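You operate a simulated robot arm through the tools that you are given. There is no shell and no other tool. Be economical: measure what you need, move in short steps, check, and stop when the job is done.

You run a simulated two-armed robot. Do the job below in one go: nothing can be reset, and whatever is moved stays where it is left.

## Task
Hold the baking tin on the table top steady with one hand and put the yoghurt tub with the earliest date from the upper shelf under the pastry board in it with the other.

It is judged by the outcome, as a careful person would: the job done as asked, and still so three seconds after it is handed in. It fails if anything else is knocked over, pushed out of place, dropped, spilled or broken.

## Robot
Two 7-joint arms with two-finger parallel grippers on one trunk, on a base that drives. Base frame: it is fixed to the floor where the robot stands at the start and does not move with it; the origin is under the middle of the robot, x ahead of it, y to its left, z up. Readings come in m, degrees, newtons and seconds.
The left shoulder is at the start at [0.06, 0.143, 0.826], the right one opposite. With the tool pointing down near the work surface each hand reaches from about 0.28 to 0.74 m from the robot's upright axis, wherever it stands, measured 20 degrees to its own side. Places, roughly: baking tin [-1, -3, 0.75]. Payload 1.57 kg a hand.
The tool frame of a hand sits at the grasp point between the pads (the TCP): z along the fingers, y along the line on which they close. The tips reach 0.03 m beyond it. Largest opening 0.11 m; finger width 0.024, thickness 0.012; the body of the gripper, 0.048 by 0.112 m, starts 0.078 m behind the TCP.
Orientation is told as [roll, pitch, yaw] about the base's x, y, z axes, in that order, counted from this pose: with the fingers straight down and closing along the base's y, the tool's x points along the base's -x, its y along +y and its z along -z.

## Interface
- The arms move only by the tool servo_tool. It takes "left_targets", "right_targets" or both (then of equal length, played together; a hand with none holds still); each is a list that holds one entry, the list of rows, each a list of 7 numbers: the shift along the base's x, y, z in m, then the turn, a rotation vector about the base's x, y, z in degrees, then the closure, from 0 (fully open) to 1 (shut). In form: [[[dx, dy, dz, rx, ry, rz, fingers], ...]]. A call has 1 to 20 rows; each row shifts and turns the commanded pose from where the row before left it. A row lasts 0.2 s, in which the tool goes at most 0.05 m and 8.6 degrees; a call with a longer step from one row to the next is refused whole, and so is a gripper value outside its range. Where a pose cannot be reached the arm comes as near as it can. A force on the tool above 40 N (or 10 N above the force at the start of the call, whichever is more), or a blocked arm, ends the call early, and 0.2 s more pass. The fingers move at their own pace (about 0.045 m/s each) and stop on an object; they squeeze with about 25 N. The grip force told is the motor's: it shows also when the fingers shut on nothing. Time passes only in rows, and 0.2 s behind the last, so rows that do not move let the fingers close. It gives the time, the measured TCP pose, the force on the tool (base axes), the opening and the grip force at its end, in the units of the frame above (readings bear some noise), with the torque about the TCP (base axes, N m) and any sound that the robot's microphone picked up.
- Cameras (640 x 400 px; columns grow to the right, rows downward): "scene" is now at [0.0229, -0.0217, 1.4316]; the picture's right is [-0.38, -0.93, 0.00], its down [-0.79, 0.32, -0.52] and it looks along [0.48, -0.19, -0.86] (base axes); focal length 296 px, centre (320, 200). "left" rides on the left gripper at [0.07, -0.016, -0.141] in its tool frame; the picture's right is [0.23, 0.97, 0.00], its down [-0.85, 0.20, -0.48] and it looks along [-0.47, 0.11, 0.88] (tool axes); focal length 222 px, centre (320, 200). "right" rides on the right gripper at [0.07, 0.016, -0.141] in its tool frame; the picture's right is [-0.23, 0.97, 0.00], its down [-0.86, -0.20, -0.48] and it looks along [-0.47, -0.11, 0.88] (tool axes); focal length 222 px, centre (320, 200). There is no depth. A picture from a camera that has moved, and an enlarged one, comes with that camera's place and axes in the base frame and with its lens. The place of the scene camera against the robot may be out by one fixed shift of up to 0.018 m in any direction.
- snapshot(camera): a new picture of that camera. The clock stands still meanwhile.
- move_column(by): slides the trunk up (or, below 0, down) by that many m; the arms and the scene camera ride with it, the base frame stays. It gives what a move gives, with no picture.
- roll_base(legs): drives the robot by 1 to 6 legs, each [ahead, left, turn to the left] in m, m and degrees, along the robot's own axes; the way and the turn of a leg run together, so that a leg with both is an arc; at most 1.5 m and 180 degrees a leg. The arms and the cameras ride along, it lands a little off, and it stops where it bumps. It gives what a move gives.
- pan_tilt(pan, tilt): turns the head with the scene camera to pan (to the left, within 86 degrees either way) and tilt (down, from -29 to 69), counted from straight ahead of the robot. It gives what a move gives.
- inspect(camera, box): a new picture of the part [left, top, right, bottom] of that camera's present view, enlarged. The clock stands still meanwhile.
- hand_in(): hands the job in; it is judged then, once.

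Work in short steps. Places have to be worked out from the pictures, the camera data and where the tool is seen: move nearer, look again, correct. Check each grasp and each placing, and mend what went wrong. You have 120 turns and 100 pictures in all, those below and enlarged ones among them. Open the grippers and draw the arms clear of the work before you hand the job in, unless the task says otherwise; then end with one line.

The tools are called after "Call:" as a command line: name --argument value ..., lists and objects as JSON in quotes. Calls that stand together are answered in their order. servo_tool: Moves the arms, as the interface text tells. Its arguments: {"type":"object","properties":{"left_targets":{"type":"array","items":{"type":"array","items":{"type":"array","items":{"type":"number"}}}},"right_targets":{"type":"array","items":{"type":"array","items":{"type":"array","items":{"type":"number"}}}}},"required":[]} The other tools are called the same way: move_column (by) slides the trunk up or down; roll_base (legs) drives the base; pan_tilt (pan, tilt) turns the head that bears the scene camera; snapshot (camera) takes a picture; inspect (camera, box) takes an enlarged picture of a part of a camera's view; hand_in () hands the job in.

At the start:

```text
clock: 0.0
left_ee_pos: [0.3182, -0.009, 0.824]
left_tcp_rot: [0.0, 0.0, 0.0]
left_force: [-0.4, 0.2, 0.5]
left_moment: [-0.02, -0.04, -0.01]
left_gripper_width: 0.1099
left_grasp_force: 0.0
right_ee_pos: [0.3702, -0.2751, 0.8498]
right_tcp_rot: [0.0, 0.0, 0.0]
right_force: [0.2, -0.1, 0.8]
right_moment: [0.01, 0.02, 0.03]
right_gripper_width: 0.1101
right_grasp_force: 0.0
trunk travel left (down, up): [-0.425, 0.165]
robot x, y, heading: [0.0006, -0.0019, 0.1]
head pan, tilt: [-22.0, 58.8]
```

scene: 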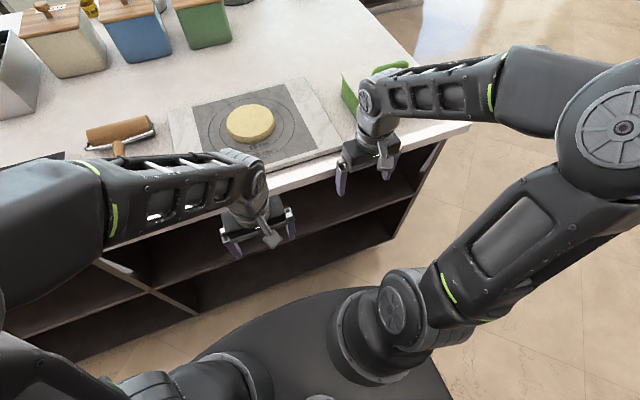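
right: 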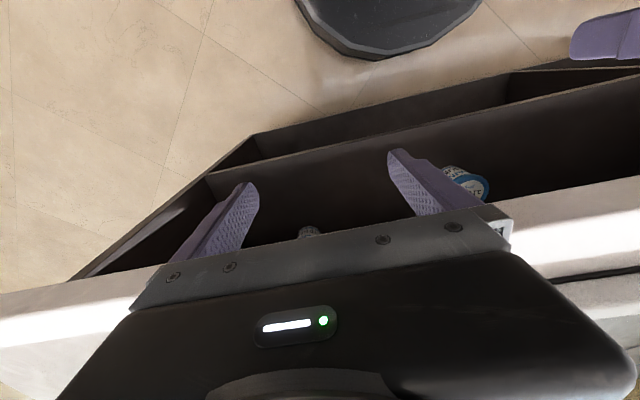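
left: 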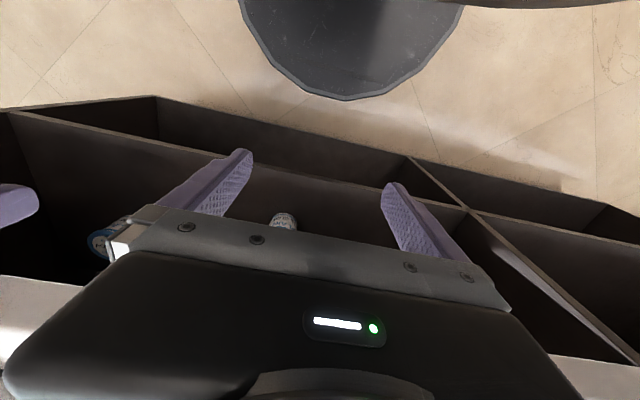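

The pictures show a counter ahead with open shelves below it and small tubs in the upper one. I look around before I drive.

Call:
pan_tilt --pan -86 --tilt 25

Call:
snapshot --camera "scene"

Call:
pan_tilt --pan 86 --tilt 25

Call:
snapshot --camera "scene"

Call:
pan_tilt --pan 0 --tilt 30

Call:
snapshot --camera "scene"

```text
clock: 1.3
left_ee_pos: [0.3189, -0.0093, 0.8227]
left_tcp_rot: [0.0, 0.0, 0.0]
left_force: [0.1, -0.2, -0.3]
left_moment: [0.01, 0.02, 0.01]
left_gripper_width: 0.11
left_grasp_force: 0.0
right_ee_pos: [0.3701, -0.275, 0.8514]
right_tcp_rot: [0.0, 0.0, -0.1]
right_force: [0.1, 0.5, -0.6]
right_moment: [0.0, -0.01, -0.01]
right_gripper_width: 0.1101
right_grasp_force: 0.0
trunk travel left (down, up): [-0.425, 0.165]
robot x, y, heading: [-0.0021, -0.002, -0.1]
head pan, tilt: [-85.9, 25.0]
```

```text
96 pictures are left
camera scene: at [-0.0335, -0.0882, 1.4803], right [-1.0, -0.07, 0.0], down [-0.03, 0.42, -0.91], along [0.06, -0.9, -0.42], focal length 296 px, centre (320, 200)
```

scene: 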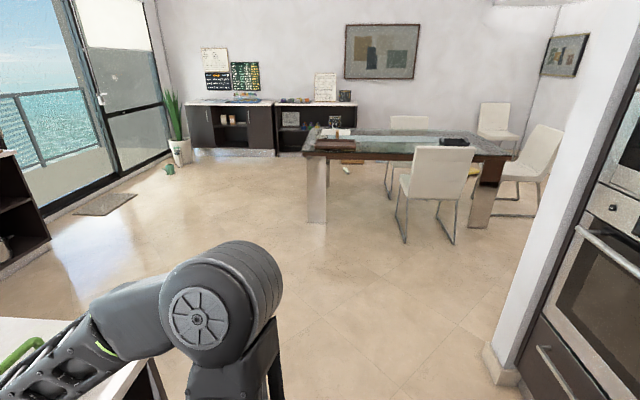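

```text
clock: 3.9
left_ee_pos: [0.3193, -0.009, 0.8235]
left_tcp_rot: [0.0, 0.0, 0.1]
left_force: [0.1, 0.0, 0.5]
left_moment: [-0.02, 0.0, 0.03]
left_gripper_width: 0.1101
left_grasp_force: 0.1
right_ee_pos: [0.3706, -0.2748, 0.8501]
right_tcp_rot: [0.0, 0.0, -0.1]
right_force: [0.0, -0.1, -0.3]
right_moment: [-0.01, 0.01, 0.0]
right_gripper_width: 0.1098
right_grasp_force: 0.0
trunk travel left (down, up): [-0.425, 0.165]
robot x, y, heading: [-0.0019, 0.0006, 0.1]
head pan, tilt: [85.9, 25.0]
```

```text
95 pictures are left
camera scene: at [-0.0336, 0.0956, 1.4803], right [1.0, -0.07, 0.0], down [-0.03, -0.42, -0.91], along [0.06, 0.9, -0.42], focal length 296 px, centre (320, 200)
```

scene: 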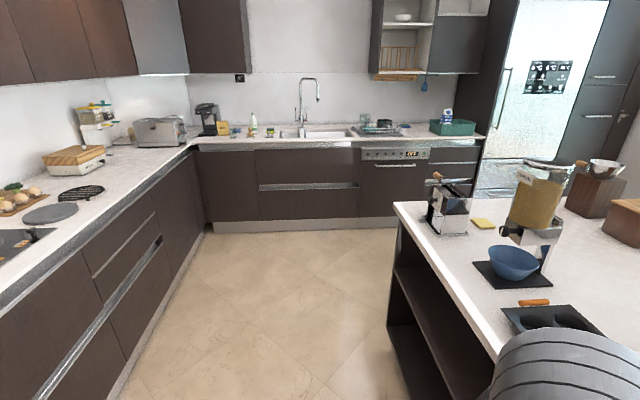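

```text
clock: 5.5
left_ee_pos: [0.3203, -0.0085, 0.8233]
left_tcp_rot: [0.0, 0.0, 0.1]
left_force: [0.2, -0.2, -0.3]
left_moment: [0.02, 0.05, -0.01]
left_gripper_width: 0.11
left_grasp_force: 0.0
right_ee_pos: [0.3702, -0.2753, 0.8498]
right_tcp_rot: [0.0, 0.0, 0.0]
right_force: [1.2, 0.0, 0.4]
right_moment: [0.01, -0.02, 0.04]
right_gripper_width: 0.1096
right_grasp_force: 0.0
trunk travel left (down, up): [-0.425, 0.165]
robot x, y, heading: [-0.0018, 0.0061, 0.1]
head pan, tilt: [0.0, 30.0]
```

```text
94 pictures are left
camera scene: at [0.0503, 0.0038, 1.4724], right [0.0, -1.0, 0.0], down [-0.5, 0.0, -0.87], along [0.87, 0.0, -0.5], focal length 296 px, centre (320, 200)
```

scene: 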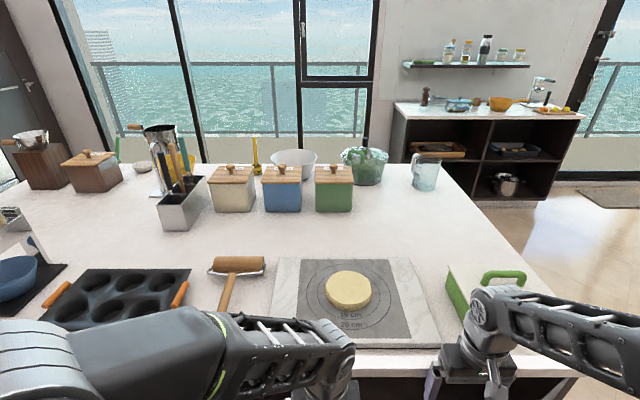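

The counter's front edge is near x≈0.58 and the tin stands on the dining table behind to the right. I back off and lower the trunk so I can see into the shelves.

Call:
roll_base --legs '[[-0.3, 0, 0]]'

Call:
move_column --by -0.35

Call:
pan_tilt --pan -10 --tilt 38

Call:
snapshot --camera "scene"

```text
clock: 7.6
left_ee_pos: [0.0231, -0.0101, 0.8227]
left_tcp_rot: [0.0, -0.1, -0.4]
left_force: [-0.7, 0.2, 0.5]
left_moment: [-0.01, -0.01, -0.04]
left_gripper_width: 0.1101
left_grasp_force: 0.0
right_ee_pos: [0.0727, -0.2766, 0.8508]
right_tcp_rot: [0.0, 0.0, -0.4]
right_force: [-0.3, 0.0, -0.5]
right_moment: [-0.01, 0.0, 0.01]
right_gripper_width: 0.11
right_grasp_force: 0.1
trunk travel left (down, up): [-0.425, 0.165]
robot x, y, heading: [-0.2975, 0.0023, -0.6]
head pan, tilt: [0.0, 30.0]
```

```text
clock: 11.0
left_ee_pos: [0.0241, -0.01, 0.4742]
left_tcp_rot: [0.0, 0.0, -0.4]
left_force: [-1.8, 0.1, -0.1]
left_moment: [-0.01, -0.01, -0.03]
left_gripper_width: 0.1101
left_grasp_force: 0.0
right_ee_pos: [0.0747, -0.2772, 0.5003]
right_tcp_rot: [0.0, 0.1, -0.4]
right_force: [-0.2, 0.9, -0.5]
right_moment: [0.0, 0.03, 0.01]
right_gripper_width: 0.11
right_grasp_force: 0.1
trunk travel left (down, up): [-0.075, 0.515]
robot x, y, heading: [-0.2921, 0.0033, -0.5]
head pan, tilt: [0.0, 30.0]
```

```text
clock: 11.7
left_ee_pos: [0.024, -0.01, 0.4731]
left_tcp_rot: [0.0, 0.0, -0.4]
left_force: [-0.9, 0.5, -0.2]
left_moment: [0.0, 0.02, 0.01]
left_gripper_width: 0.1101
left_grasp_force: 0.1
right_ee_pos: [0.073, -0.2771, 0.5001]
right_tcp_rot: [0.0, 0.1, -0.4]
right_force: [-0.4, -0.7, -0.8]
right_moment: [-0.01, -0.01, -0.04]
right_gripper_width: 0.1098
right_grasp_force: 0.1
trunk travel left (down, up): [-0.075, 0.515]
robot x, y, heading: [-0.2956, -0.0001, -0.5]
head pan, tilt: [-10.0, 38.0]
```

```text
93 pictures are left
camera scene: at [-0.2505, -0.0105, 1.11], right [-0.18, -0.98, 0.0], down [-0.61, 0.11, -0.79], along [0.78, -0.14, -0.62], focal length 296 px, centre (320, 200)
```

scene: 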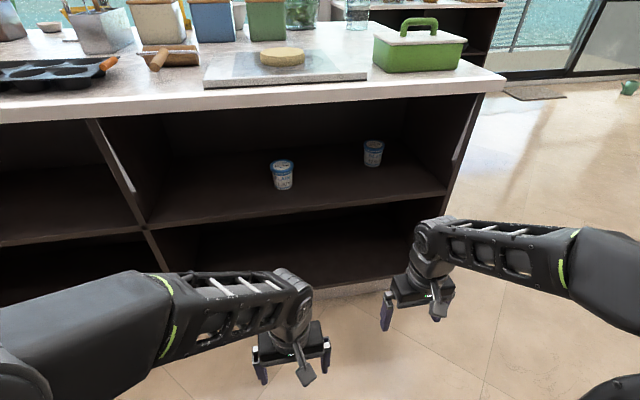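

Two tubs stand on the upper shelf under the board. I enlarge both to read the dates and look at the shelf for other tubs.

Call:
inspect --camera "scene" --box '[255, 130, 400, 220]'

Call:
inspect --camera "scene" --box '[265, 152, 305, 197]'

Call:
inspect --camera "scene" --box '[355, 135, 395, 175]'

```text
4.41 times, centred on (328, 175) of scene
camera zoom: at [-0.2505, -0.0105, 1.11], right [-0.18, -0.98, 0.0], down [-0.61, 0.11, -0.79], along [0.78, -0.14, -0.62], focal length 1305 px, centre (287, 310)
```

zoom: 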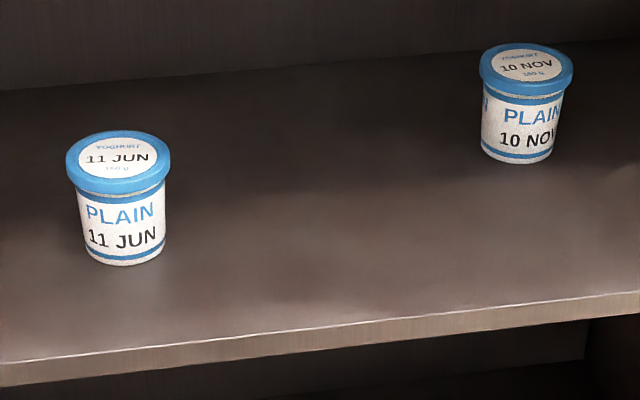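

```text
8.89 times, centred on (285, 174) of scene
camera zoom: at [-0.2505, -0.0105, 1.11], right [-0.18, -0.98, 0.0], down [-0.61, 0.11, -0.79], along [0.78, -0.14, -0.62], focal length 2629 px, centre (631, 427)
```

zoom: 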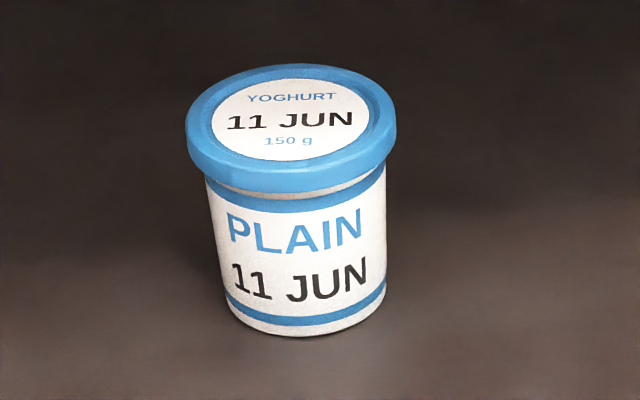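

```text
10.00 times, centred on (375, 155) of scene
camera zoom: at [-0.2505, -0.0105, 1.11], right [-0.18, -0.98, 0.0], down [-0.61, 0.11, -0.79], along [0.78, -0.14, -0.62], focal length 2957 px, centre (-230, 650)
```

zoom: 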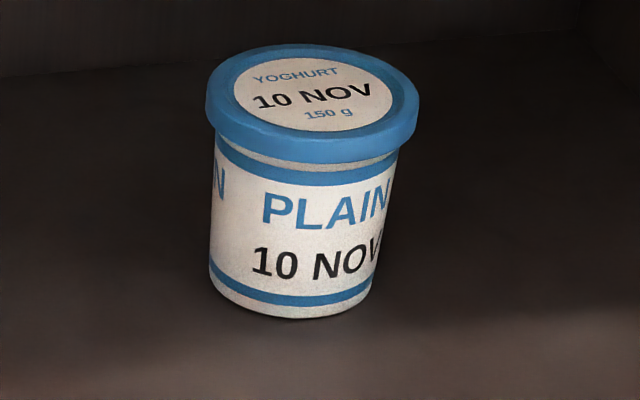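

Only two tubs are in there, 11 JUN and 10 NOV, and their labels agree between lid and side, so 11 JUN is the earliest. Triangulating the counter corner puts the counter top at z≈0.9 and the shelf at z≈0.56. The tub is then near (0.535, -0.034), about 0.075 wide and 0.078 tall. I raise the trunk a little, pitch the right hand 45° forward, and move the left hand aside.

Call:
move_column --by 0.2

Call:
servo_tool --right_targets '[[[0, 0, 0, 0, -7.5, 0, 0], [0, 0, 0, 0, -7.5, 0, 0], [0, 0, 0, 0, -7.5, 0, 0], [0, 0, 0, 0, -7.5, 0, 0], [0, 0, 0, 0, -7.5, 0, 0], [0, 0, 0, 0, -7.5, 0, 0]]]' --left_targets '[[[0, 0.025, 0, 0, 0, 0, 0], [0, 0.025, 0, 0, 0, 0, 0], [0, 0.025, 0, 0, 0, 0, 0], [0, 0.025, 0, 0, 0, 0, 0], [0, 0.025, 0, 0, 0, 0, 0], [0, 0.025, 0, 0, 0, 0, 0]]]'

Call:
pan_tilt --pan -20 --tilt 45

Call:
snapshot --camera "scene"

Call:
snapshot --camera "right"

```text
clock: 13.9
left_ee_pos: [0.0246, -0.0104, 0.6732]
left_tcp_rot: [0.0, 0.0, -0.4]
left_force: [-0.1, -0.5, 0.5]
left_moment: [0.02, 0.01, -0.02]
left_gripper_width: 0.1098
left_grasp_force: 0.1
right_ee_pos: [0.0726, -0.2771, 0.7003]
right_tcp_rot: [0.0, 0.0, -0.4]
right_force: [-0.4, 0.4, 0.2]
right_moment: [0.02, 0.01, -0.02]
right_gripper_width: 0.1102
right_grasp_force: 0.1
trunk travel left (down, up): [-0.275, 0.315]
robot x, y, heading: [-0.2984, 0.0008, -0.3]
head pan, tilt: [-10.0, 38.0]
```

```text
clock: 15.3
left_ee_pos: [0.0245, 0.1415, 0.6757]
left_tcp_rot: [-0.1, -0.1, -0.4]
left_force: [-0.8, -0.3, 0.8]
left_moment: [0.0, -0.02, 0.0]
left_gripper_width: 0.11
left_grasp_force: 0.0
right_ee_pos: [0.149, -0.3132, 0.733]
right_tcp_rot: [0.4, -45.0, -0.5]
right_force: [-0.2, 0.1, 0.4]
right_moment: [-0.02, 0.03, 0.0]
right_gripper_width: 0.11
right_grasp_force: 0.1
right hand out of reach, approached as far as the arm can: row 3, 4, 5, 6
trunk travel left (down, up): [-0.275, 0.315]
robot x, y, heading: [-0.2957, 0.0003, -0.3]
head pan, tilt: [-10.0, 38.0]
```

```text
clock: 16.0
left_ee_pos: [0.0243, 0.1405, 0.675]
left_tcp_rot: [0.1, 0.0, -0.4]
left_force: [0.3, -0.9, 0.5]
left_moment: [-0.01, -0.03, -0.02]
left_gripper_width: 0.11
left_grasp_force: 0.0
right_ee_pos: [0.1488, -0.313, 0.7318]
right_tcp_rot: [0.4, -44.8, -0.5]
right_force: [-1.0, -0.5, 0.5]
right_moment: [0.0, 0.0, -0.04]
right_gripper_width: 0.1098
right_grasp_force: 0.0
trunk travel left (down, up): [-0.275, 0.315]
robot x, y, heading: [-0.2985, 0.0012, -0.3]
head pan, tilt: [-20.0, 45.0]
```

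```text
89 pictures are left
camera scene: at [-0.2592, -0.0233, 1.2998], right [-0.35, -0.94, 0.0], down [-0.66, 0.25, -0.71], along [0.66, -0.25, -0.71], focal length 296 px, centre (320, 200)
```

scene: 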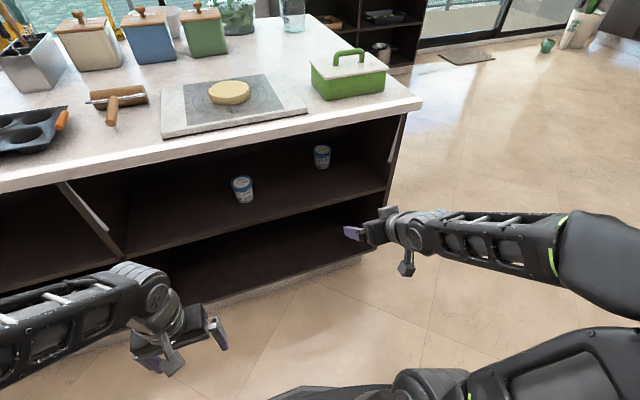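

```text
88 pictures are left
camera right: at [-0.0005, -0.296, 0.7843], right [0.17, 0.97, 0.17], down [0.27, -0.21, 0.94], along [0.95, -0.11, -0.29], focal length 222 px, centre (320, 200)
```

right: 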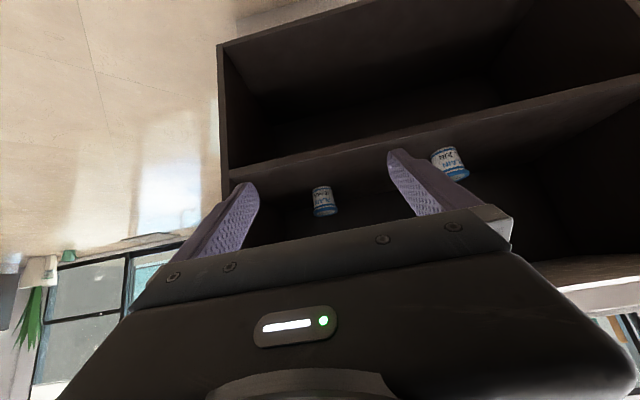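

Both cameras agree that the tub is at about (0.53, -0.033), centre height 0.597. I drive so that the right hand stands just before the shelf opening.

Call:
roll_base --legs '[[0.0, 0.17, 0], [0.18, 0, 0]]'

Call:
snapshot --camera "right"

Call:
snapshot --camera "scene"

```text
clock: 18.6
left_ee_pos: [0.2012, 0.3128, 0.6744]
left_tcp_rot: [0.0, 0.0, -0.3]
left_force: [-0.1, 0.7, 0.8]
left_moment: [0.01, -0.01, -0.01]
left_gripper_width: 0.1104
left_grasp_force: 0.1
right_ee_pos: [0.324, -0.1417, 0.7324]
right_tcp_rot: [0.5, -44.9, -0.4]
right_force: [0.6, -0.4, 0.5]
right_moment: [-0.02, 0.04, -0.03]
right_gripper_width: 0.1098
right_grasp_force: 0.1
trunk travel left (down, up): [-0.275, 0.315]
robot x, y, heading: [-0.1151, 0.1695, -0.2]
head pan, tilt: [-20.0, 45.0]
```

```text
87 pictures are left
camera right: at [0.1765, -0.125, 0.7842], right [0.16, 0.97, 0.17], down [0.27, -0.21, 0.94], along [0.95, -0.11, -0.29], focal length 222 px, centre (320, 200)
```

right: 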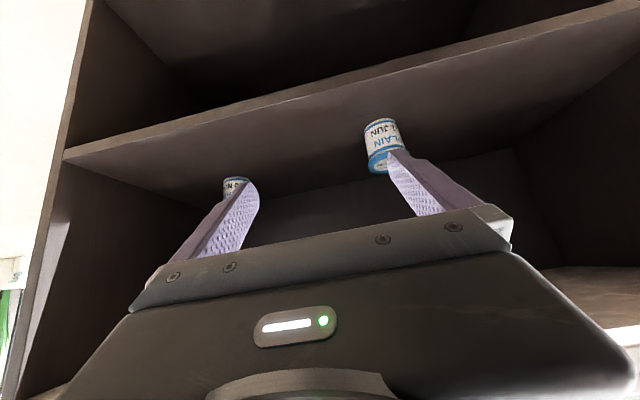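

```text
86 pictures are left
camera scene: at [-0.0827, 0.1472, 1.2997], right [-0.35, -0.94, 0.0], down [-0.66, 0.24, -0.71], along [0.66, -0.24, -0.71], focal length 296 px, centre (320, 200)
```

scene: 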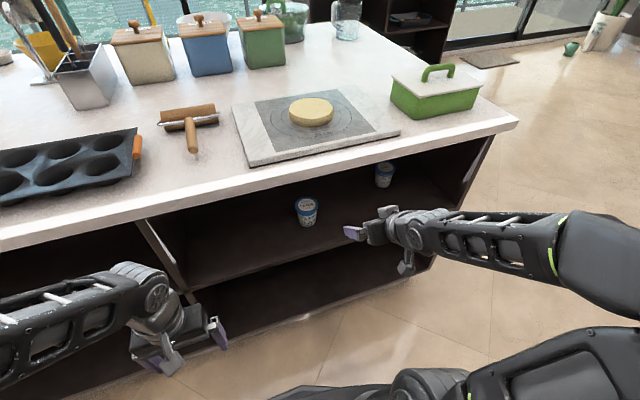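

I centre the hand on the tub's y and lower it outside the opening, then go a little forward and check.

Call:
servo_tool --right_targets '[[[0, 0.0265, -0.025, 0, 0, 0, 0], [0, 0.0265, -0.025, 0, 0, 0, 0], [0, 0.0265, -0.025, 0, 0, 0, 0], [0, 0.0265, -0.025, 0, 0, 0, 0], [0.035, 0, -0.01, 0, 0, 0, 0], [0.035, 0, -0.01, 0, 0, 0, 0], [0, 0, 0, 0, 0, 0, 0]]]'

Call:
snapshot --camera "right"

Call:
snapshot --camera "scene"

```text
clock: 20.1
left_ee_pos: [0.2011, 0.3107, 0.674]
left_tcp_rot: [0.0, 0.1, -0.3]
left_force: [-0.5, 0.5, -0.1]
left_moment: [-0.01, 0.0, 0.02]
left_gripper_width: 0.1103
left_grasp_force: 0.1
right_ee_pos: [0.4336, -0.0485, 0.616]
right_tcp_rot: [0.4, -45.0, -0.4]
right_force: [0.7, -0.7, 0.3]
right_moment: [0.01, 0.0, -0.04]
right_gripper_width: 0.1098
right_grasp_force: 0.0
right hand out of reach, approached as far as the arm can: row 1, 2, 3
trunk travel left (down, up): [-0.275, 0.315]
robot x, y, heading: [-0.1209, 0.1767, -0.3]
head pan, tilt: [-20.0, 45.0]
```

```text
85 pictures are left
camera right: at [0.2844, -0.0318, 0.6683], right [0.16, 0.97, 0.17], down [0.27, -0.21, 0.94], along [0.95, -0.11, -0.29], focal length 222 px, centre (320, 200)
```

right: 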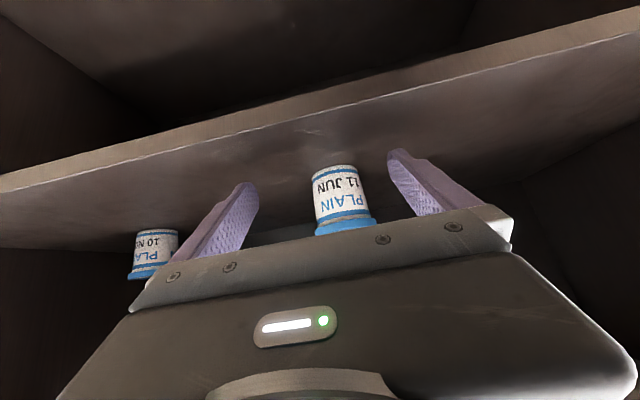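

```text
84 pictures are left
camera scene: at [-0.0826, 0.1473, 1.2997], right [-0.35, -0.94, 0.0], down [-0.66, 0.24, -0.71], along [0.66, -0.25, -0.71], focal length 296 px, centre (320, 200)
```

scene: 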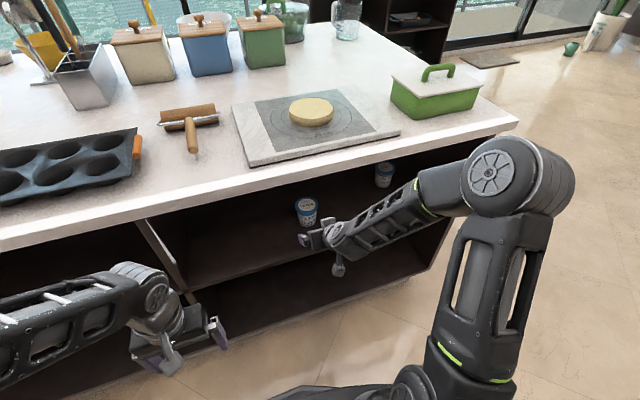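

The tub is centred well, but the elbow is high and the forearm could come close to the counter edge. I back off 0.1 and lower the trunk 0.1 for a straighter, lower arm, then bring the hand back.

Call:
roll_base --legs '[[-0.1, 0, 0]]'

Call:
move_column --by -0.1

Call:
servo_tool --right_targets '[[[0, 0, 0.025, 0, 0, 0, 0], [0, 0, 0.025, 0, 0, 0, 0], [0, 0, 0.025, 0, 0, 0, 0], [0, 0, 0.022, 0, 0, 0, 0], [0.03, 0, 0, 0, 0, 0, 0], [0.03, 0, 0, 0, 0, 0, 0], [0.02, 0, 0, 0, 0, 0, 0], [0, 0, 0, 0, 0, 0, 0]]]'

Call:
snapshot --camera "right"

Call:
snapshot --camera "scene"

```text
clock: 21.3
left_ee_pos: [0.0989, 0.3135, 0.6752]
left_tcp_rot: [-0.1, 0.0, 0.1]
left_force: [-0.7, 0.0, 0.5]
left_moment: [0.02, -0.02, 0.0]
left_gripper_width: 0.11
left_grasp_force: 0.0
right_ee_pos: [0.3324, -0.046, 0.6165]
right_tcp_rot: [0.4, -45.0, -0.3]
right_force: [0.1, 0.1, -0.1]
right_moment: [0.0, 0.0, -0.02]
right_gripper_width: 0.1102
right_grasp_force: 0.1
trunk travel left (down, up): [-0.275, 0.315]
robot x, y, heading: [-0.2211, 0.1696, -0.0]
head pan, tilt: [-20.0, 45.0]
```

```text
clock: 22.6
left_ee_pos: [0.0986, 0.3128, 0.5759]
left_tcp_rot: [0.0, 0.0, -0.1]
left_force: [-0.2, -0.1, 0.2]
left_moment: [0.02, 0.06, -0.01]
left_gripper_width: 0.1101
left_grasp_force: 0.1
right_ee_pos: [0.3316, -0.0463, 0.5181]
right_tcp_rot: [0.4, -44.9, -0.2]
right_force: [-0.1, 0.2, -0.4]
right_moment: [0.0, -0.02, 0.02]
right_gripper_width: 0.1099
right_grasp_force: 0.1
trunk travel left (down, up): [-0.175, 0.415]
robot x, y, heading: [-0.2178, 0.1672, 0.1]
head pan, tilt: [-20.0, 45.0]
```

```text
clock: 24.4
left_ee_pos: [0.099, 0.3141, 0.5747]
left_tcp_rot: [0.0, 0.0, -0.1]
left_force: [0.3, 0.2, 0.1]
left_moment: [-0.01, -0.05, -0.02]
left_gripper_width: 0.1103
left_grasp_force: 0.2
right_ee_pos: [0.414, -0.0445, 0.6129]
right_tcp_rot: [0.5, -44.9, -0.4]
right_force: [-0.2, -0.2, 0.1]
right_moment: [0.0, -0.01, -0.01]
right_gripper_width: 0.11
right_grasp_force: 0.0
trunk travel left (down, up): [-0.175, 0.415]
robot x, y, heading: [-0.2153, 0.1707, 0.2]
head pan, tilt: [-20.0, 45.0]
```

```text
83 pictures are left
camera right: at [0.2646, -0.0282, 0.6645], right [0.16, 0.97, 0.17], down [0.27, -0.2, 0.94], along [0.95, -0.11, -0.29], focal length 222 px, centre (320, 200)
```

right: 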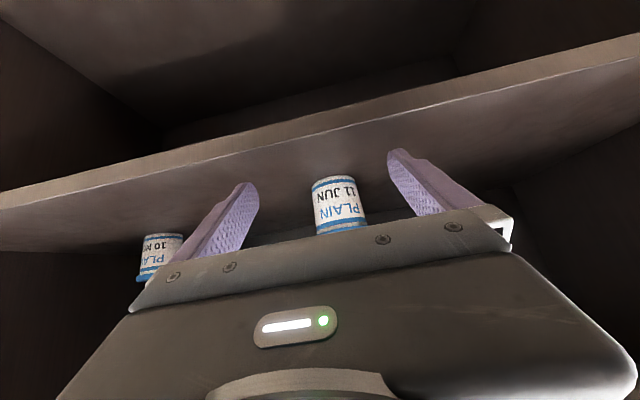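

```text
82 pictures are left
camera scene: at [-0.1845, 0.1478, 1.1997], right [-0.34, -0.94, 0.0], down [-0.66, 0.24, -0.71], along [0.66, -0.24, -0.71], focal length 296 px, centre (320, 200)
```

scene: 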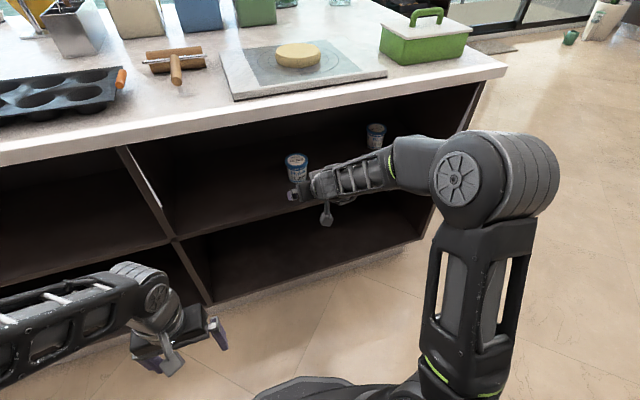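

The tub is at y≈-0.037 and about 0.12 ahead of the TCP. I shift slightly and move forward around it.

Call:
servo_tool --right_targets '[[[0.02, 0.004, -0.004, 0, 0, 0, 0], [0.02, 0.003, -0.003, 0, 0, 0, 0], [0.02, 0, 0, 0, 0, 0, 0], [0.02, 0, 0, 0, 0, 0, 0], [0.015, 0, 0, 0, 0, 0, 0], [0, 0, 0, 0, 0, 0, 0]]]'

Call:
snapshot --camera "right"

Call:
snapshot --camera "scene"

```text
clock: 25.8
left_ee_pos: [0.0986, 0.3138, 0.5753]
left_tcp_rot: [0.0, -0.1, 0.0]
left_force: [0.8, -0.6, 0.4]
left_moment: [0.02, -0.02, 0.02]
left_gripper_width: 0.1099
left_grasp_force: 0.2
right_ee_pos: [0.5083, -0.0389, 0.6064]
right_tcp_rot: [0.4, -45.0, -0.2]
right_force: [-0.3, -0.2, -0.8]
right_moment: [0.01, 0.0, 0.01]
right_gripper_width: 0.1099
right_grasp_force: 0.0
trunk travel left (down, up): [-0.175, 0.415]
robot x, y, heading: [-0.221, 0.1738, -0.0]
head pan, tilt: [-20.0, 45.0]
```

```text
81 pictures are left
camera right: at [0.3591, -0.0233, 0.6579], right [0.16, 0.97, 0.17], down [0.27, -0.2, 0.94], along [0.95, -0.11, -0.29], focal length 222 px, centre (320, 200)
```

right: 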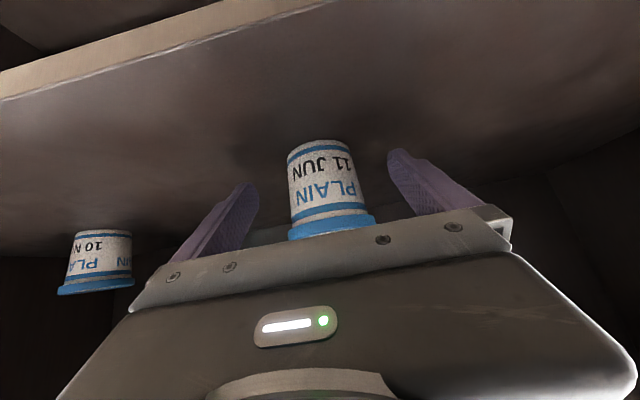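

```text
80 pictures are left
camera scene: at [-0.1845, 0.1477, 1.1997], right [-0.34, -0.94, 0.0], down [-0.66, 0.24, -0.71], along [0.66, -0.24, -0.71], focal length 296 px, centre (320, 200)
```

scene: 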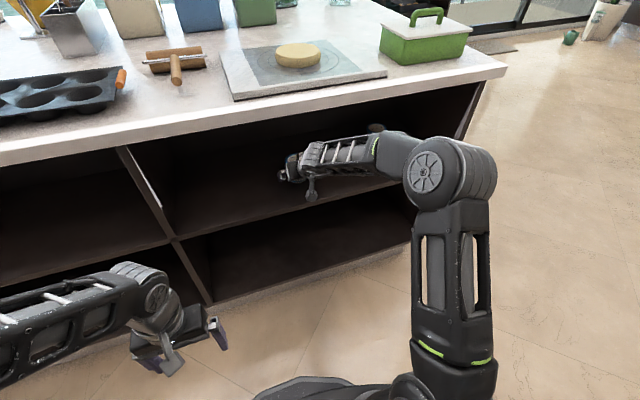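

The tub looks centred at about (0.55, -0.037). I go 0.035 further and look before closing.

Call:
servo_tool --right_targets '[[[0.015, 0.001, 0, 0, 0, 0, 0], [0.015, 0, 0, 0, 0, 0, 0], [0.007, 0, 0, 0, 0, 0, 0], [0, 0, 0, 0, 0, 0, 0]]]'

Call:
snapshot --camera "right"

```text
clock: 26.8
left_ee_pos: [0.0991, 0.3139, 0.5738]
left_tcp_rot: [0.1, 0.0, -0.1]
left_force: [-0.1, -0.4, -0.2]
left_moment: [-0.01, 0.0, 0.02]
left_gripper_width: 0.1101
left_grasp_force: 0.0
right_ee_pos: [0.5442, -0.0393, 0.6054]
right_tcp_rot: [0.4, -44.9, -0.2]
right_force: [-0.3, -0.7, -0.4]
right_moment: [-0.04, -0.05, 0.0]
right_gripper_width: 0.1098
right_grasp_force: 0.0
trunk travel left (down, up): [-0.175, 0.415]
robot x, y, heading: [-0.2199, 0.1742, -0.1]
head pan, tilt: [-20.0, 45.0]
```

```text
79 pictures are left
camera right: at [0.396, -0.0235, 0.6579], right [0.16, 0.97, 0.17], down [0.27, -0.2, 0.94], along [0.95, -0.11, -0.29], focal length 222 px, centre (320, 200)
```

right: 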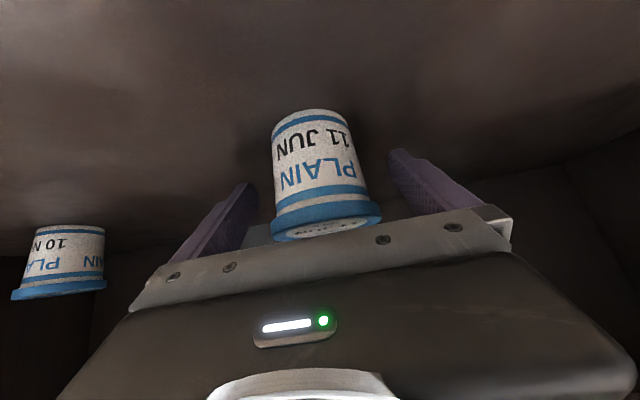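

The tub is centred between the pads, with the pads slightly high. I lower 6 mm and close.

Call:
servo_tool --right_targets '[[[0, 0.001, -0.006, 0, 0, 0, 0], [0, 0, 0, 0, 0, 0, 0.3], [0, 0, 0, 0, 0, 0, 0.5], [0, 0, 0, 0, 0, 0, 0.7], [0, 0, 0, 0, 0, 0, 0.7], [0, 0, 0, 0, 0, 0, 0.7]]]'

Call:
snapshot --camera "right"

```text
clock: 28.2
left_ee_pos: [0.0983, 0.3136, 0.5751]
left_tcp_rot: [0.1, 0.0, 0.0]
left_force: [0.1, 0.2, 0.5]
left_moment: [0.02, -0.03, 0.0]
left_gripper_width: 0.1102
left_grasp_force: 0.0
right_ee_pos: [0.5446, -0.0386, 0.5993]
right_tcp_rot: [0.4, -44.8, -0.2]
right_force: [0.3, 0.3, -0.1]
right_moment: [0.05, 0.0, -0.02]
right_gripper_width: 0.0681
right_grasp_force: 25.7
trunk travel left (down, up): [-0.175, 0.415]
robot x, y, heading: [-0.2218, 0.1717, -0.2]
head pan, tilt: [-20.0, 45.0]
```

```text
78 pictures are left
camera right: at [0.3954, -0.0219, 0.6516], right [0.16, 0.97, 0.17], down [0.27, -0.2, 0.94], along [0.95, -0.1, -0.29], focal length 222 px, centre (320, 200)
```

right: 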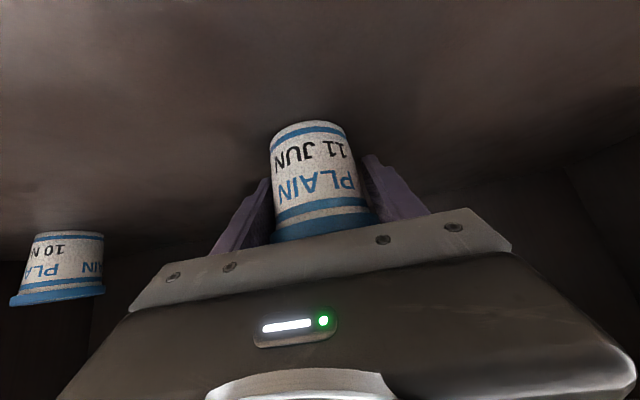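

Gripped at 68 mm with 25.7 N. I lift a few centimetres and draw straight back out of the shelf.

Call:
servo_tool --right_targets '[[[0, 0, 0.01, 0, 0, 0, 0.8], [0, 0, 0.01, 0, 0, 0, 0.8], [0, 0, 0.01, 0, 0, 0, 0.8], [-0.02, 0, 0, 0, 0, 0, 0.8], [-0.025, 0, 0, 0, 0, 0, 0.8], [-0.025, 0, 0, 0, 0, 0, 0.8], [-0.025, 0, 0, 0, 0, 0, 0.8], [0, 0, 0, 0, 0, 0, 0.8]]]'

Call:
snapshot --camera "right"

Call:
snapshot --camera "scene"

```text
clock: 30.0
left_ee_pos: [0.0987, 0.3132, 0.5746]
left_tcp_rot: [0.0, 0.0, -0.1]
left_force: [0.5, -0.7, -0.1]
left_moment: [0.02, 0.0, 0.01]
left_gripper_width: 0.11
left_grasp_force: 0.0
right_ee_pos: [0.4492, -0.035, 0.6297]
right_tcp_rot: [0.4, -44.9, -0.2]
right_force: [-0.5, 0.6, -1.2]
right_moment: [0.0, 0.0, 0.0]
right_gripper_width: 0.0626
right_grasp_force: 25.5
trunk travel left (down, up): [-0.175, 0.415]
robot x, y, heading: [-0.219, 0.1752, -0.3]
head pan, tilt: [-20.0, 45.0]
```

```text
77 pictures are left
camera right: at [0.3006, -0.0193, 0.6818], right [0.16, 0.97, 0.17], down [0.27, -0.2, 0.94], along [0.95, -0.11, -0.29], focal length 222 px, centre (320, 200)
```

right: 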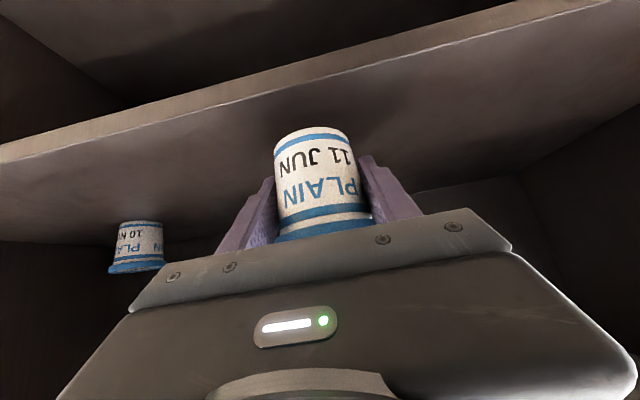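

```text
76 pictures are left
camera scene: at [-0.1845, 0.1477, 1.1997], right [-0.34, -0.94, 0.0], down [-0.66, 0.24, -0.71], along [0.66, -0.24, -0.71], focal length 296 px, centre (320, 200)
```

scene: 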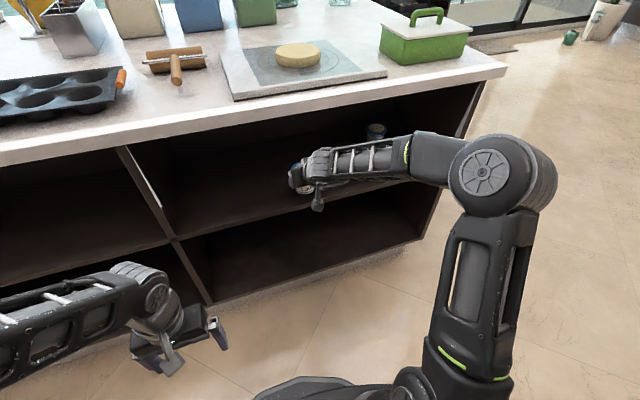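

The tub is out of contact with the shelf. The opening went from 68 to 63 mm, so I hold still a moment and look again for creeping.

Call:
servo_tool --right_targets '[[[0, 0, 0, 0, 0, 0, 0.8], [0, 0, 0, 0, 0, 0, 0.8], [0, 0, 0, 0, 0, 0, 0.8], [0, 0, 0, 0, 0, 0, 0.8], [0, 0, 0, 0, 0, 0, 0.8]]]'

Call:
inspect --camera "right" --box '[220, 100, 440, 250]'

```text
clock: 31.2
left_ee_pos: [0.1, 0.3142, 0.574]
left_tcp_rot: [-0.1, -0.1, -0.2]
left_force: [0.1, 0.5, 1.0]
left_moment: [0.0, -0.01, -0.01]
left_gripper_width: 0.1103
left_grasp_force: 0.0
right_ee_pos: [0.4503, -0.0352, 0.6296]
right_tcp_rot: [0.5, -44.9, -0.2]
right_force: [0.4, -0.9, -2.4]
right_moment: [0.02, 0.03, 0.01]
right_gripper_width: 0.0622
right_grasp_force: 24.3
trunk travel left (down, up): [-0.175, 0.415]
robot x, y, heading: [-0.219, 0.1744, -0.3]
head pan, tilt: [-20.0, 45.0]
```

```text
2.67 times, centred on (330, 175) of right
camera zoom: at [0.3009, -0.0193, 0.6817], right [0.16, 0.97, 0.17], down [0.27, -0.2, 0.94], along [0.95, -0.11, -0.29], focal length 592 px, centre (293, 267)
```

zoom: 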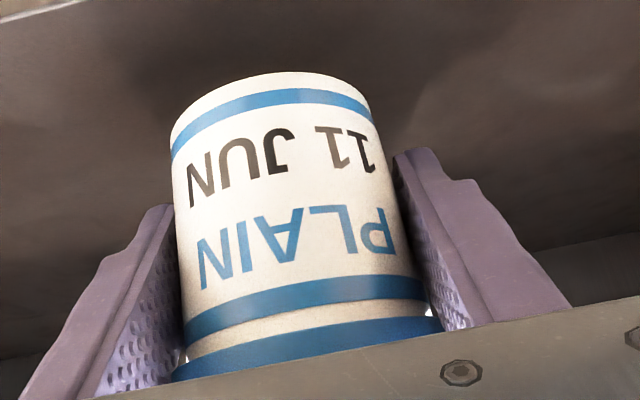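

The grip is stable: the fingers hold the cup's body under the lid. I draw the hand back, raise it a bit, and back the base away from the counter.

Call:
servo_tool --right_targets '[[[-0.025, 0, 0, 0, 0, 0, 0.8], [-0.025, 0, 0, 0, 0, 0, 0.8], [-0.025, 0, 0, 0, 0, 0, 0.8], [-0.025, 0, 0, 0, 0, 0, 0.8], [-0.02, 0, 0, 0, 0, 0, 0.8], [0, 0, 0, 0, 0, 0, 0.8]]]'

Call:
roll_base --legs '[[-0.15, 0, 0]]'

Call:
pan_tilt --pan -70 --tilt 25

Call:
snapshot --camera "scene"

```text
clock: 32.6
left_ee_pos: [0.0974, 0.314, 0.5748]
left_tcp_rot: [0.0, 0.0, 0.0]
left_force: [0.3, -0.5, -0.1]
left_moment: [0.01, 0.0, 0.0]
left_gripper_width: 0.1099
left_grasp_force: 0.0
right_ee_pos: [0.3269, -0.0392, 0.6325]
right_tcp_rot: [0.5, -44.9, -0.2]
right_force: [0.1, 0.4, -2.2]
right_moment: [0.0, 0.0, -0.01]
right_gripper_width: 0.0624
right_grasp_force: 24.7
trunk travel left (down, up): [-0.175, 0.415]
robot x, y, heading: [-0.2179, 0.1729, 0.2]
head pan, tilt: [-20.0, 45.0]
```

```text
clock: 34.0
left_ee_pos: [-0.0476, 0.3129, 0.575]
left_tcp_rot: [0.0, 0.0, -0.2]
left_force: [0.2, 0.6, 0.7]
left_moment: [-0.03, 0.0, 0.0]
left_gripper_width: 0.1099
left_grasp_force: 0.1
right_ee_pos: [0.1805, -0.0398, 0.6313]
right_tcp_rot: [0.4, -44.9, -0.3]
right_force: [-0.1, 0.0, -1.1]
right_moment: [0.0, -0.06, -0.01]
right_gripper_width: 0.0623
right_grasp_force: 24.7
trunk travel left (down, up): [-0.175, 0.415]
robot x, y, heading: [-0.3658, 0.171, -0.4]
head pan, tilt: [-20.0, 45.0]
```

```text
clock: 35.2
left_ee_pos: [-0.0478, 0.3141, 0.5748]
left_tcp_rot: [0.0, 0.0, -0.1]
left_force: [-0.2, -0.1, -0.1]
left_moment: [-0.03, -0.02, 0.02]
left_gripper_width: 0.1099
left_grasp_force: 0.0
right_ee_pos: [0.1798, -0.0401, 0.6305]
right_tcp_rot: [0.5, -44.9, -0.3]
right_force: [0.1, 0.0, -3.1]
right_moment: [0.02, -0.02, 0.0]
right_gripper_width: 0.0625
right_grasp_force: 25.2
trunk travel left (down, up): [-0.175, 0.415]
robot x, y, heading: [-0.3678, 0.1758, -0.0]
head pan, tilt: [-70.0, 25.0]
```

```text
74 pictures are left
camera scene: at [-0.3767, 0.0892, 1.2303], right [-0.94, -0.34, 0.0], down [-0.14, 0.4, -0.91], along [0.31, -0.85, -0.42], focal length 296 px, centre (320, 200)
```

scene: 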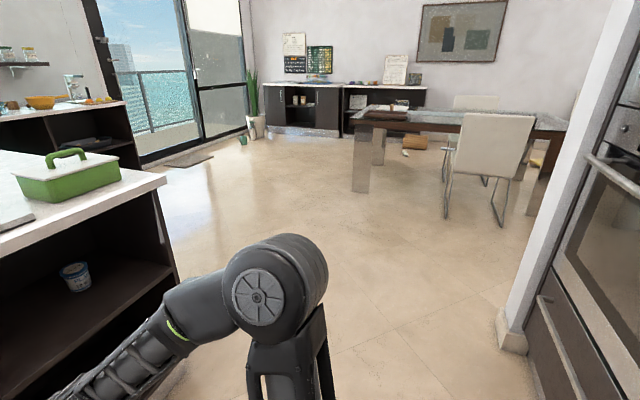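

The way toward the table is open past the counter's end. I strafe right past the counter, move away from the wall pillar, then turn right to face the table.

Call:
roll_base --legs '[[0, -1.25, 0], [0.4, -0.1, 0], [0, 0, -90]]'

Call:
pan_tilt --pan 15 --tilt 22

Call:
snapshot --camera "scene"

```text
clock: 47.5
left_ee_pos: [0.1258, -1.5135, 0.5749]
left_tcp_rot: [0.0, 0.0, -92.9]
left_force: [0.2, -0.2, 0.4]
left_moment: [0.02, -0.03, 0.0]
left_gripper_width: 0.1098
left_grasp_force: 0.0
right_ee_pos: [-0.2373, -1.7255, 0.6314]
right_tcp_rot: [0.5, -44.9, -93.0]
right_force: [-0.2, -0.1, -2.4]
right_moment: [-0.01, 0.0, 0.02]
right_gripper_width: 0.0622
right_grasp_force: 25.1
trunk travel left (down, up): [-0.175, 0.415]
robot x, y, heading: [-0.0007, -1.1876, -93.0]
head pan, tilt: [-70.0, 25.0]
```

```text
clock: 49.0
left_ee_pos: [0.1256, -1.5133, 0.575]
left_tcp_rot: [0.1, 0.1, -92.9]
left_force: [-0.2, -0.8, 0.1]
left_moment: [-0.05, -0.01, 0.04]
left_gripper_width: 0.1098
left_grasp_force: 0.0
right_ee_pos: [-0.2374, -1.7249, 0.6303]
right_tcp_rot: [0.6, -44.9, -93.1]
right_force: [0.4, -0.4, -2.5]
right_moment: [0.01, 0.03, 0.03]
right_gripper_width: 0.0621
right_grasp_force: 24.7
trunk travel left (down, up): [-0.175, 0.415]
robot x, y, heading: [-0.0002, -1.1856, -92.9]
head pan, tilt: [15.0, 22.0]
```

```text
73 pictures are left
camera scene: at [0.01, -1.2447, 1.2352], right [-0.98, -0.21, 0.0], down [-0.08, 0.37, -0.93], along [0.19, -0.91, -0.37], focal length 296 px, centre (320, 200)
```

scene: 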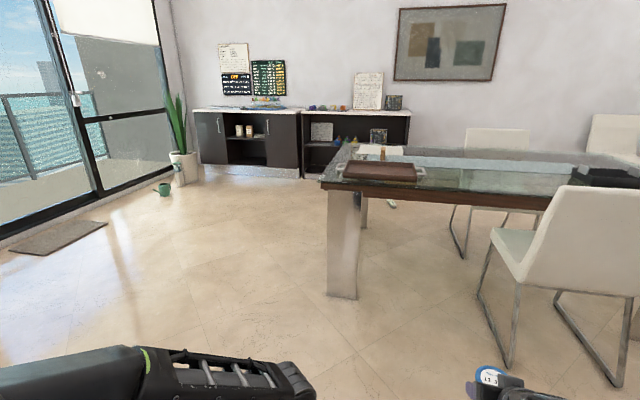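

I raise the trunk for the table height and look at the objects on the table, to the right.

Call:
move_column --by 0.36

Call:
pan_tilt --pan -20 --tilt 30

Call:
snapshot --camera "scene"

```text
clock: 52.5
left_ee_pos: [0.125, -1.5144, 0.9356]
left_tcp_rot: [0.0, -0.1, -92.8]
left_force: [0.1, 0.2, 0.2]
left_moment: [0.01, -0.04, 0.01]
left_gripper_width: 0.1098
left_grasp_force: 0.0
right_ee_pos: [-0.2375, -1.7247, 0.9909]
right_tcp_rot: [0.5, -44.9, -93.0]
right_force: [-0.7, -0.1, -2.1]
right_moment: [0.04, -0.02, -0.01]
right_gripper_width: 0.0622
right_grasp_force: 24.6
trunk travel left (down, up): [-0.535, 0.055]
robot x, y, heading: [0.0007, -1.1869, -92.9]
head pan, tilt: [15.0, 22.0]
```

```text
clock: 53.6
left_ee_pos: [0.1262, -1.5135, 0.9349]
left_tcp_rot: [0.0, 0.0, -92.8]
left_force: [-0.3, -0.3, -0.6]
left_moment: [0.04, 0.0, 0.02]
left_gripper_width: 0.1102
left_grasp_force: 0.1
right_ee_pos: [-0.2384, -1.7249, 0.9907]
right_tcp_rot: [0.4, -44.8, -93.0]
right_force: [0.0, 0.0, -2.8]
right_moment: [-0.01, -0.03, 0.01]
right_gripper_width: 0.0621
right_grasp_force: 24.9
trunk travel left (down, up): [-0.535, 0.055]
robot x, y, heading: [-0.0015, -1.1866, -93.4]
head pan, tilt: [-20.0, 30.0]
```

```text
72 pictures are left
camera scene: at [-0.0446, -1.2374, 1.5824], right [-0.92, 0.39, 0.0], down [0.19, 0.46, -0.87], along [-0.34, -0.8, -0.5], focal length 296 px, centre (320, 200)
```

scene: 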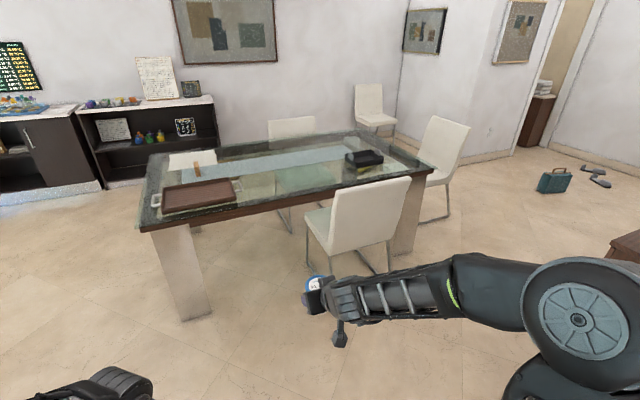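

Call:
inspect --camera "scene" --box '[310, 120, 430, 195]'

Call:
inspect --camera "scene" --box '[135, 130, 455, 330]'

```text
5.33 times, centred on (370, 158) of scene
camera zoom: at [-0.0446, -1.2374, 1.5824], right [-0.92, 0.39, 0.0], down [0.19, 0.46, -0.87], along [-0.34, -0.8, -0.5], focal length 1577 px, centre (53, 427)
```

zoom: 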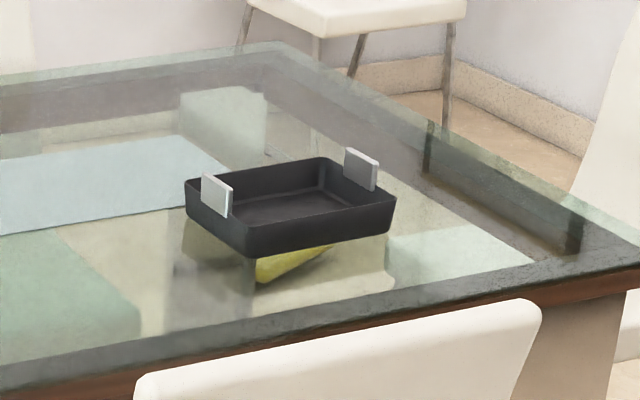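

```text
2.00 times, centred on (295, 230) of scene
camera zoom: at [-0.0446, -1.2374, 1.5824], right [-0.92, 0.39, 0.0], down [0.19, 0.46, -0.87], along [-0.34, -0.8, -0.5], focal length 591 px, centre (370, 140)
```

zoom: 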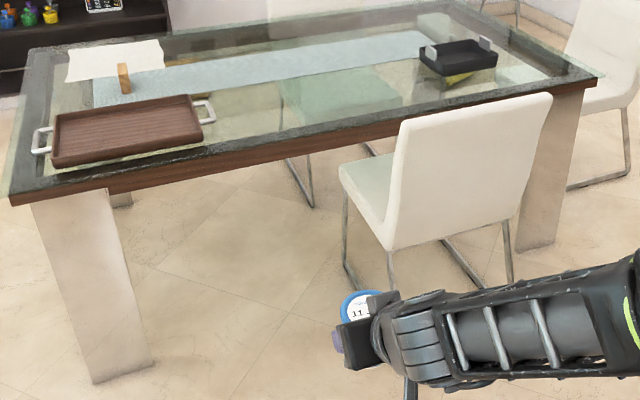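

The black tin with two upright handles stands at about (-1.12, -2.96), roughly 0.22 × 0.17. One chair is in front of it and one is at the table's right end, so I plan to work from the table's near-right corner. I look further right for free floor.

Call:
pan_tilt --pan -65 --tilt 30

Call:
snapshot --camera "scene"

```text
clock: 54.7
left_ee_pos: [0.1261, -1.5142, 0.9338]
left_tcp_rot: [0.0, 0.0, -92.9]
left_force: [0.4, -0.1, 0.3]
left_moment: [-0.01, -0.01, 0.01]
left_gripper_width: 0.11
left_grasp_force: 0.1
right_ee_pos: [-0.238, -1.726, 0.99]
right_tcp_rot: [0.5, -44.9, -93.0]
right_force: [0.3, -1.1, -1.8]
right_moment: [-0.01, -0.01, 0.01]
right_gripper_width: 0.0625
right_grasp_force: 24.9
trunk travel left (down, up): [-0.535, 0.055]
robot x, y, heading: [-0.0017, -1.1864, -92.9]
head pan, tilt: [-65.0, 30.0]
```

```text
69 pictures are left
camera scene: at [-0.0932, -1.1881, 1.5824], right [-0.38, 0.93, 0.0], down [0.46, 0.19, -0.87], along [-0.8, -0.33, -0.5], focal length 296 px, centre (320, 200)
```

scene: 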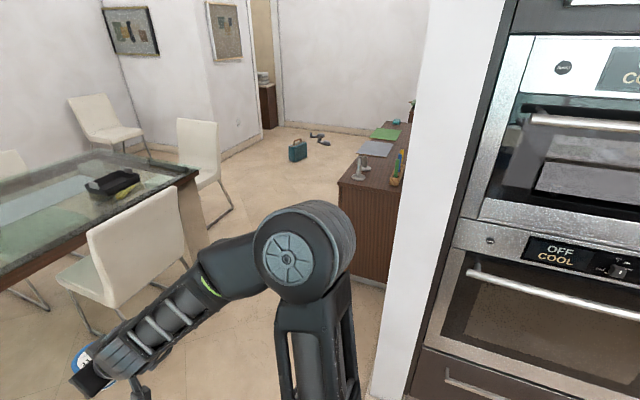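

There is a sideboard ahead of the right wall near (-1.7, -1.7), but the floor between it and the table corner is free. I drive diagonally to about (-1.35, -1.95) and look again.

Call:
roll_base --legs '[[0.4, -0.65, 0], [0.4, -0.65, 0]]'

Call:
pan_tilt --pan 5 --tilt 40

Call:
snapshot --camera "scene"

```text
clock: 62.6
left_ee_pos: [-1.2363, -2.2344, 0.9341]
left_tcp_rot: [-0.1, 0.0, -93.9]
left_force: [-0.5, 0.4, -1.2]
left_moment: [-0.03, -0.03, 0.01]
left_gripper_width: 0.1099
left_grasp_force: 0.0
right_ee_pos: [-1.6015, -2.4414, 0.9897]
right_tcp_rot: [0.5, -44.9, -93.9]
right_force: [-0.2, 0.2, -2.3]
right_moment: [0.02, -0.03, 0.04]
right_gripper_width: 0.0621
right_grasp_force: 24.9
trunk travel left (down, up): [-0.535, 0.055]
robot x, y, heading: [-1.3551, -1.9054, -94.0]
head pan, tilt: [-65.0, 30.0]
```

```text
clock: 64.0
left_ee_pos: [-1.2347, -2.2353, 0.9348]
left_tcp_rot: [0.0, 0.0, -93.8]
left_force: [0.1, -0.3, 0.2]
left_moment: [-0.01, 0.02, 0.0]
left_gripper_width: 0.11
left_grasp_force: 0.0
right_ee_pos: [-1.6002, -2.441, 0.9914]
right_tcp_rot: [0.5, -44.8, -94.0]
right_force: [-0.4, -0.2, -1.8]
right_moment: [0.01, 0.01, 0.0]
right_gripper_width: 0.062
right_grasp_force: 25.1
trunk travel left (down, up): [-0.535, 0.055]
robot x, y, heading: [-1.3564, -1.9107, -93.8]
head pan, tilt: [5.0, 40.0]
```

```text
68 pictures are left
camera scene: at [-1.3621, -1.9584, 1.567], right [-1.0, -0.02, 0.0], down [-0.01, 0.64, -0.77], along [0.02, -0.77, -0.64], focal length 296 px, centre (320, 200)
```

scene: 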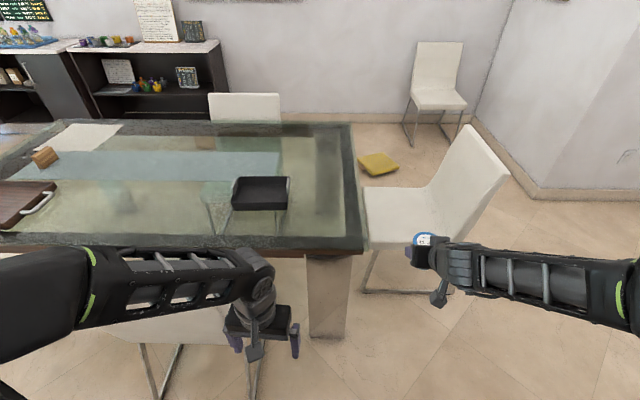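

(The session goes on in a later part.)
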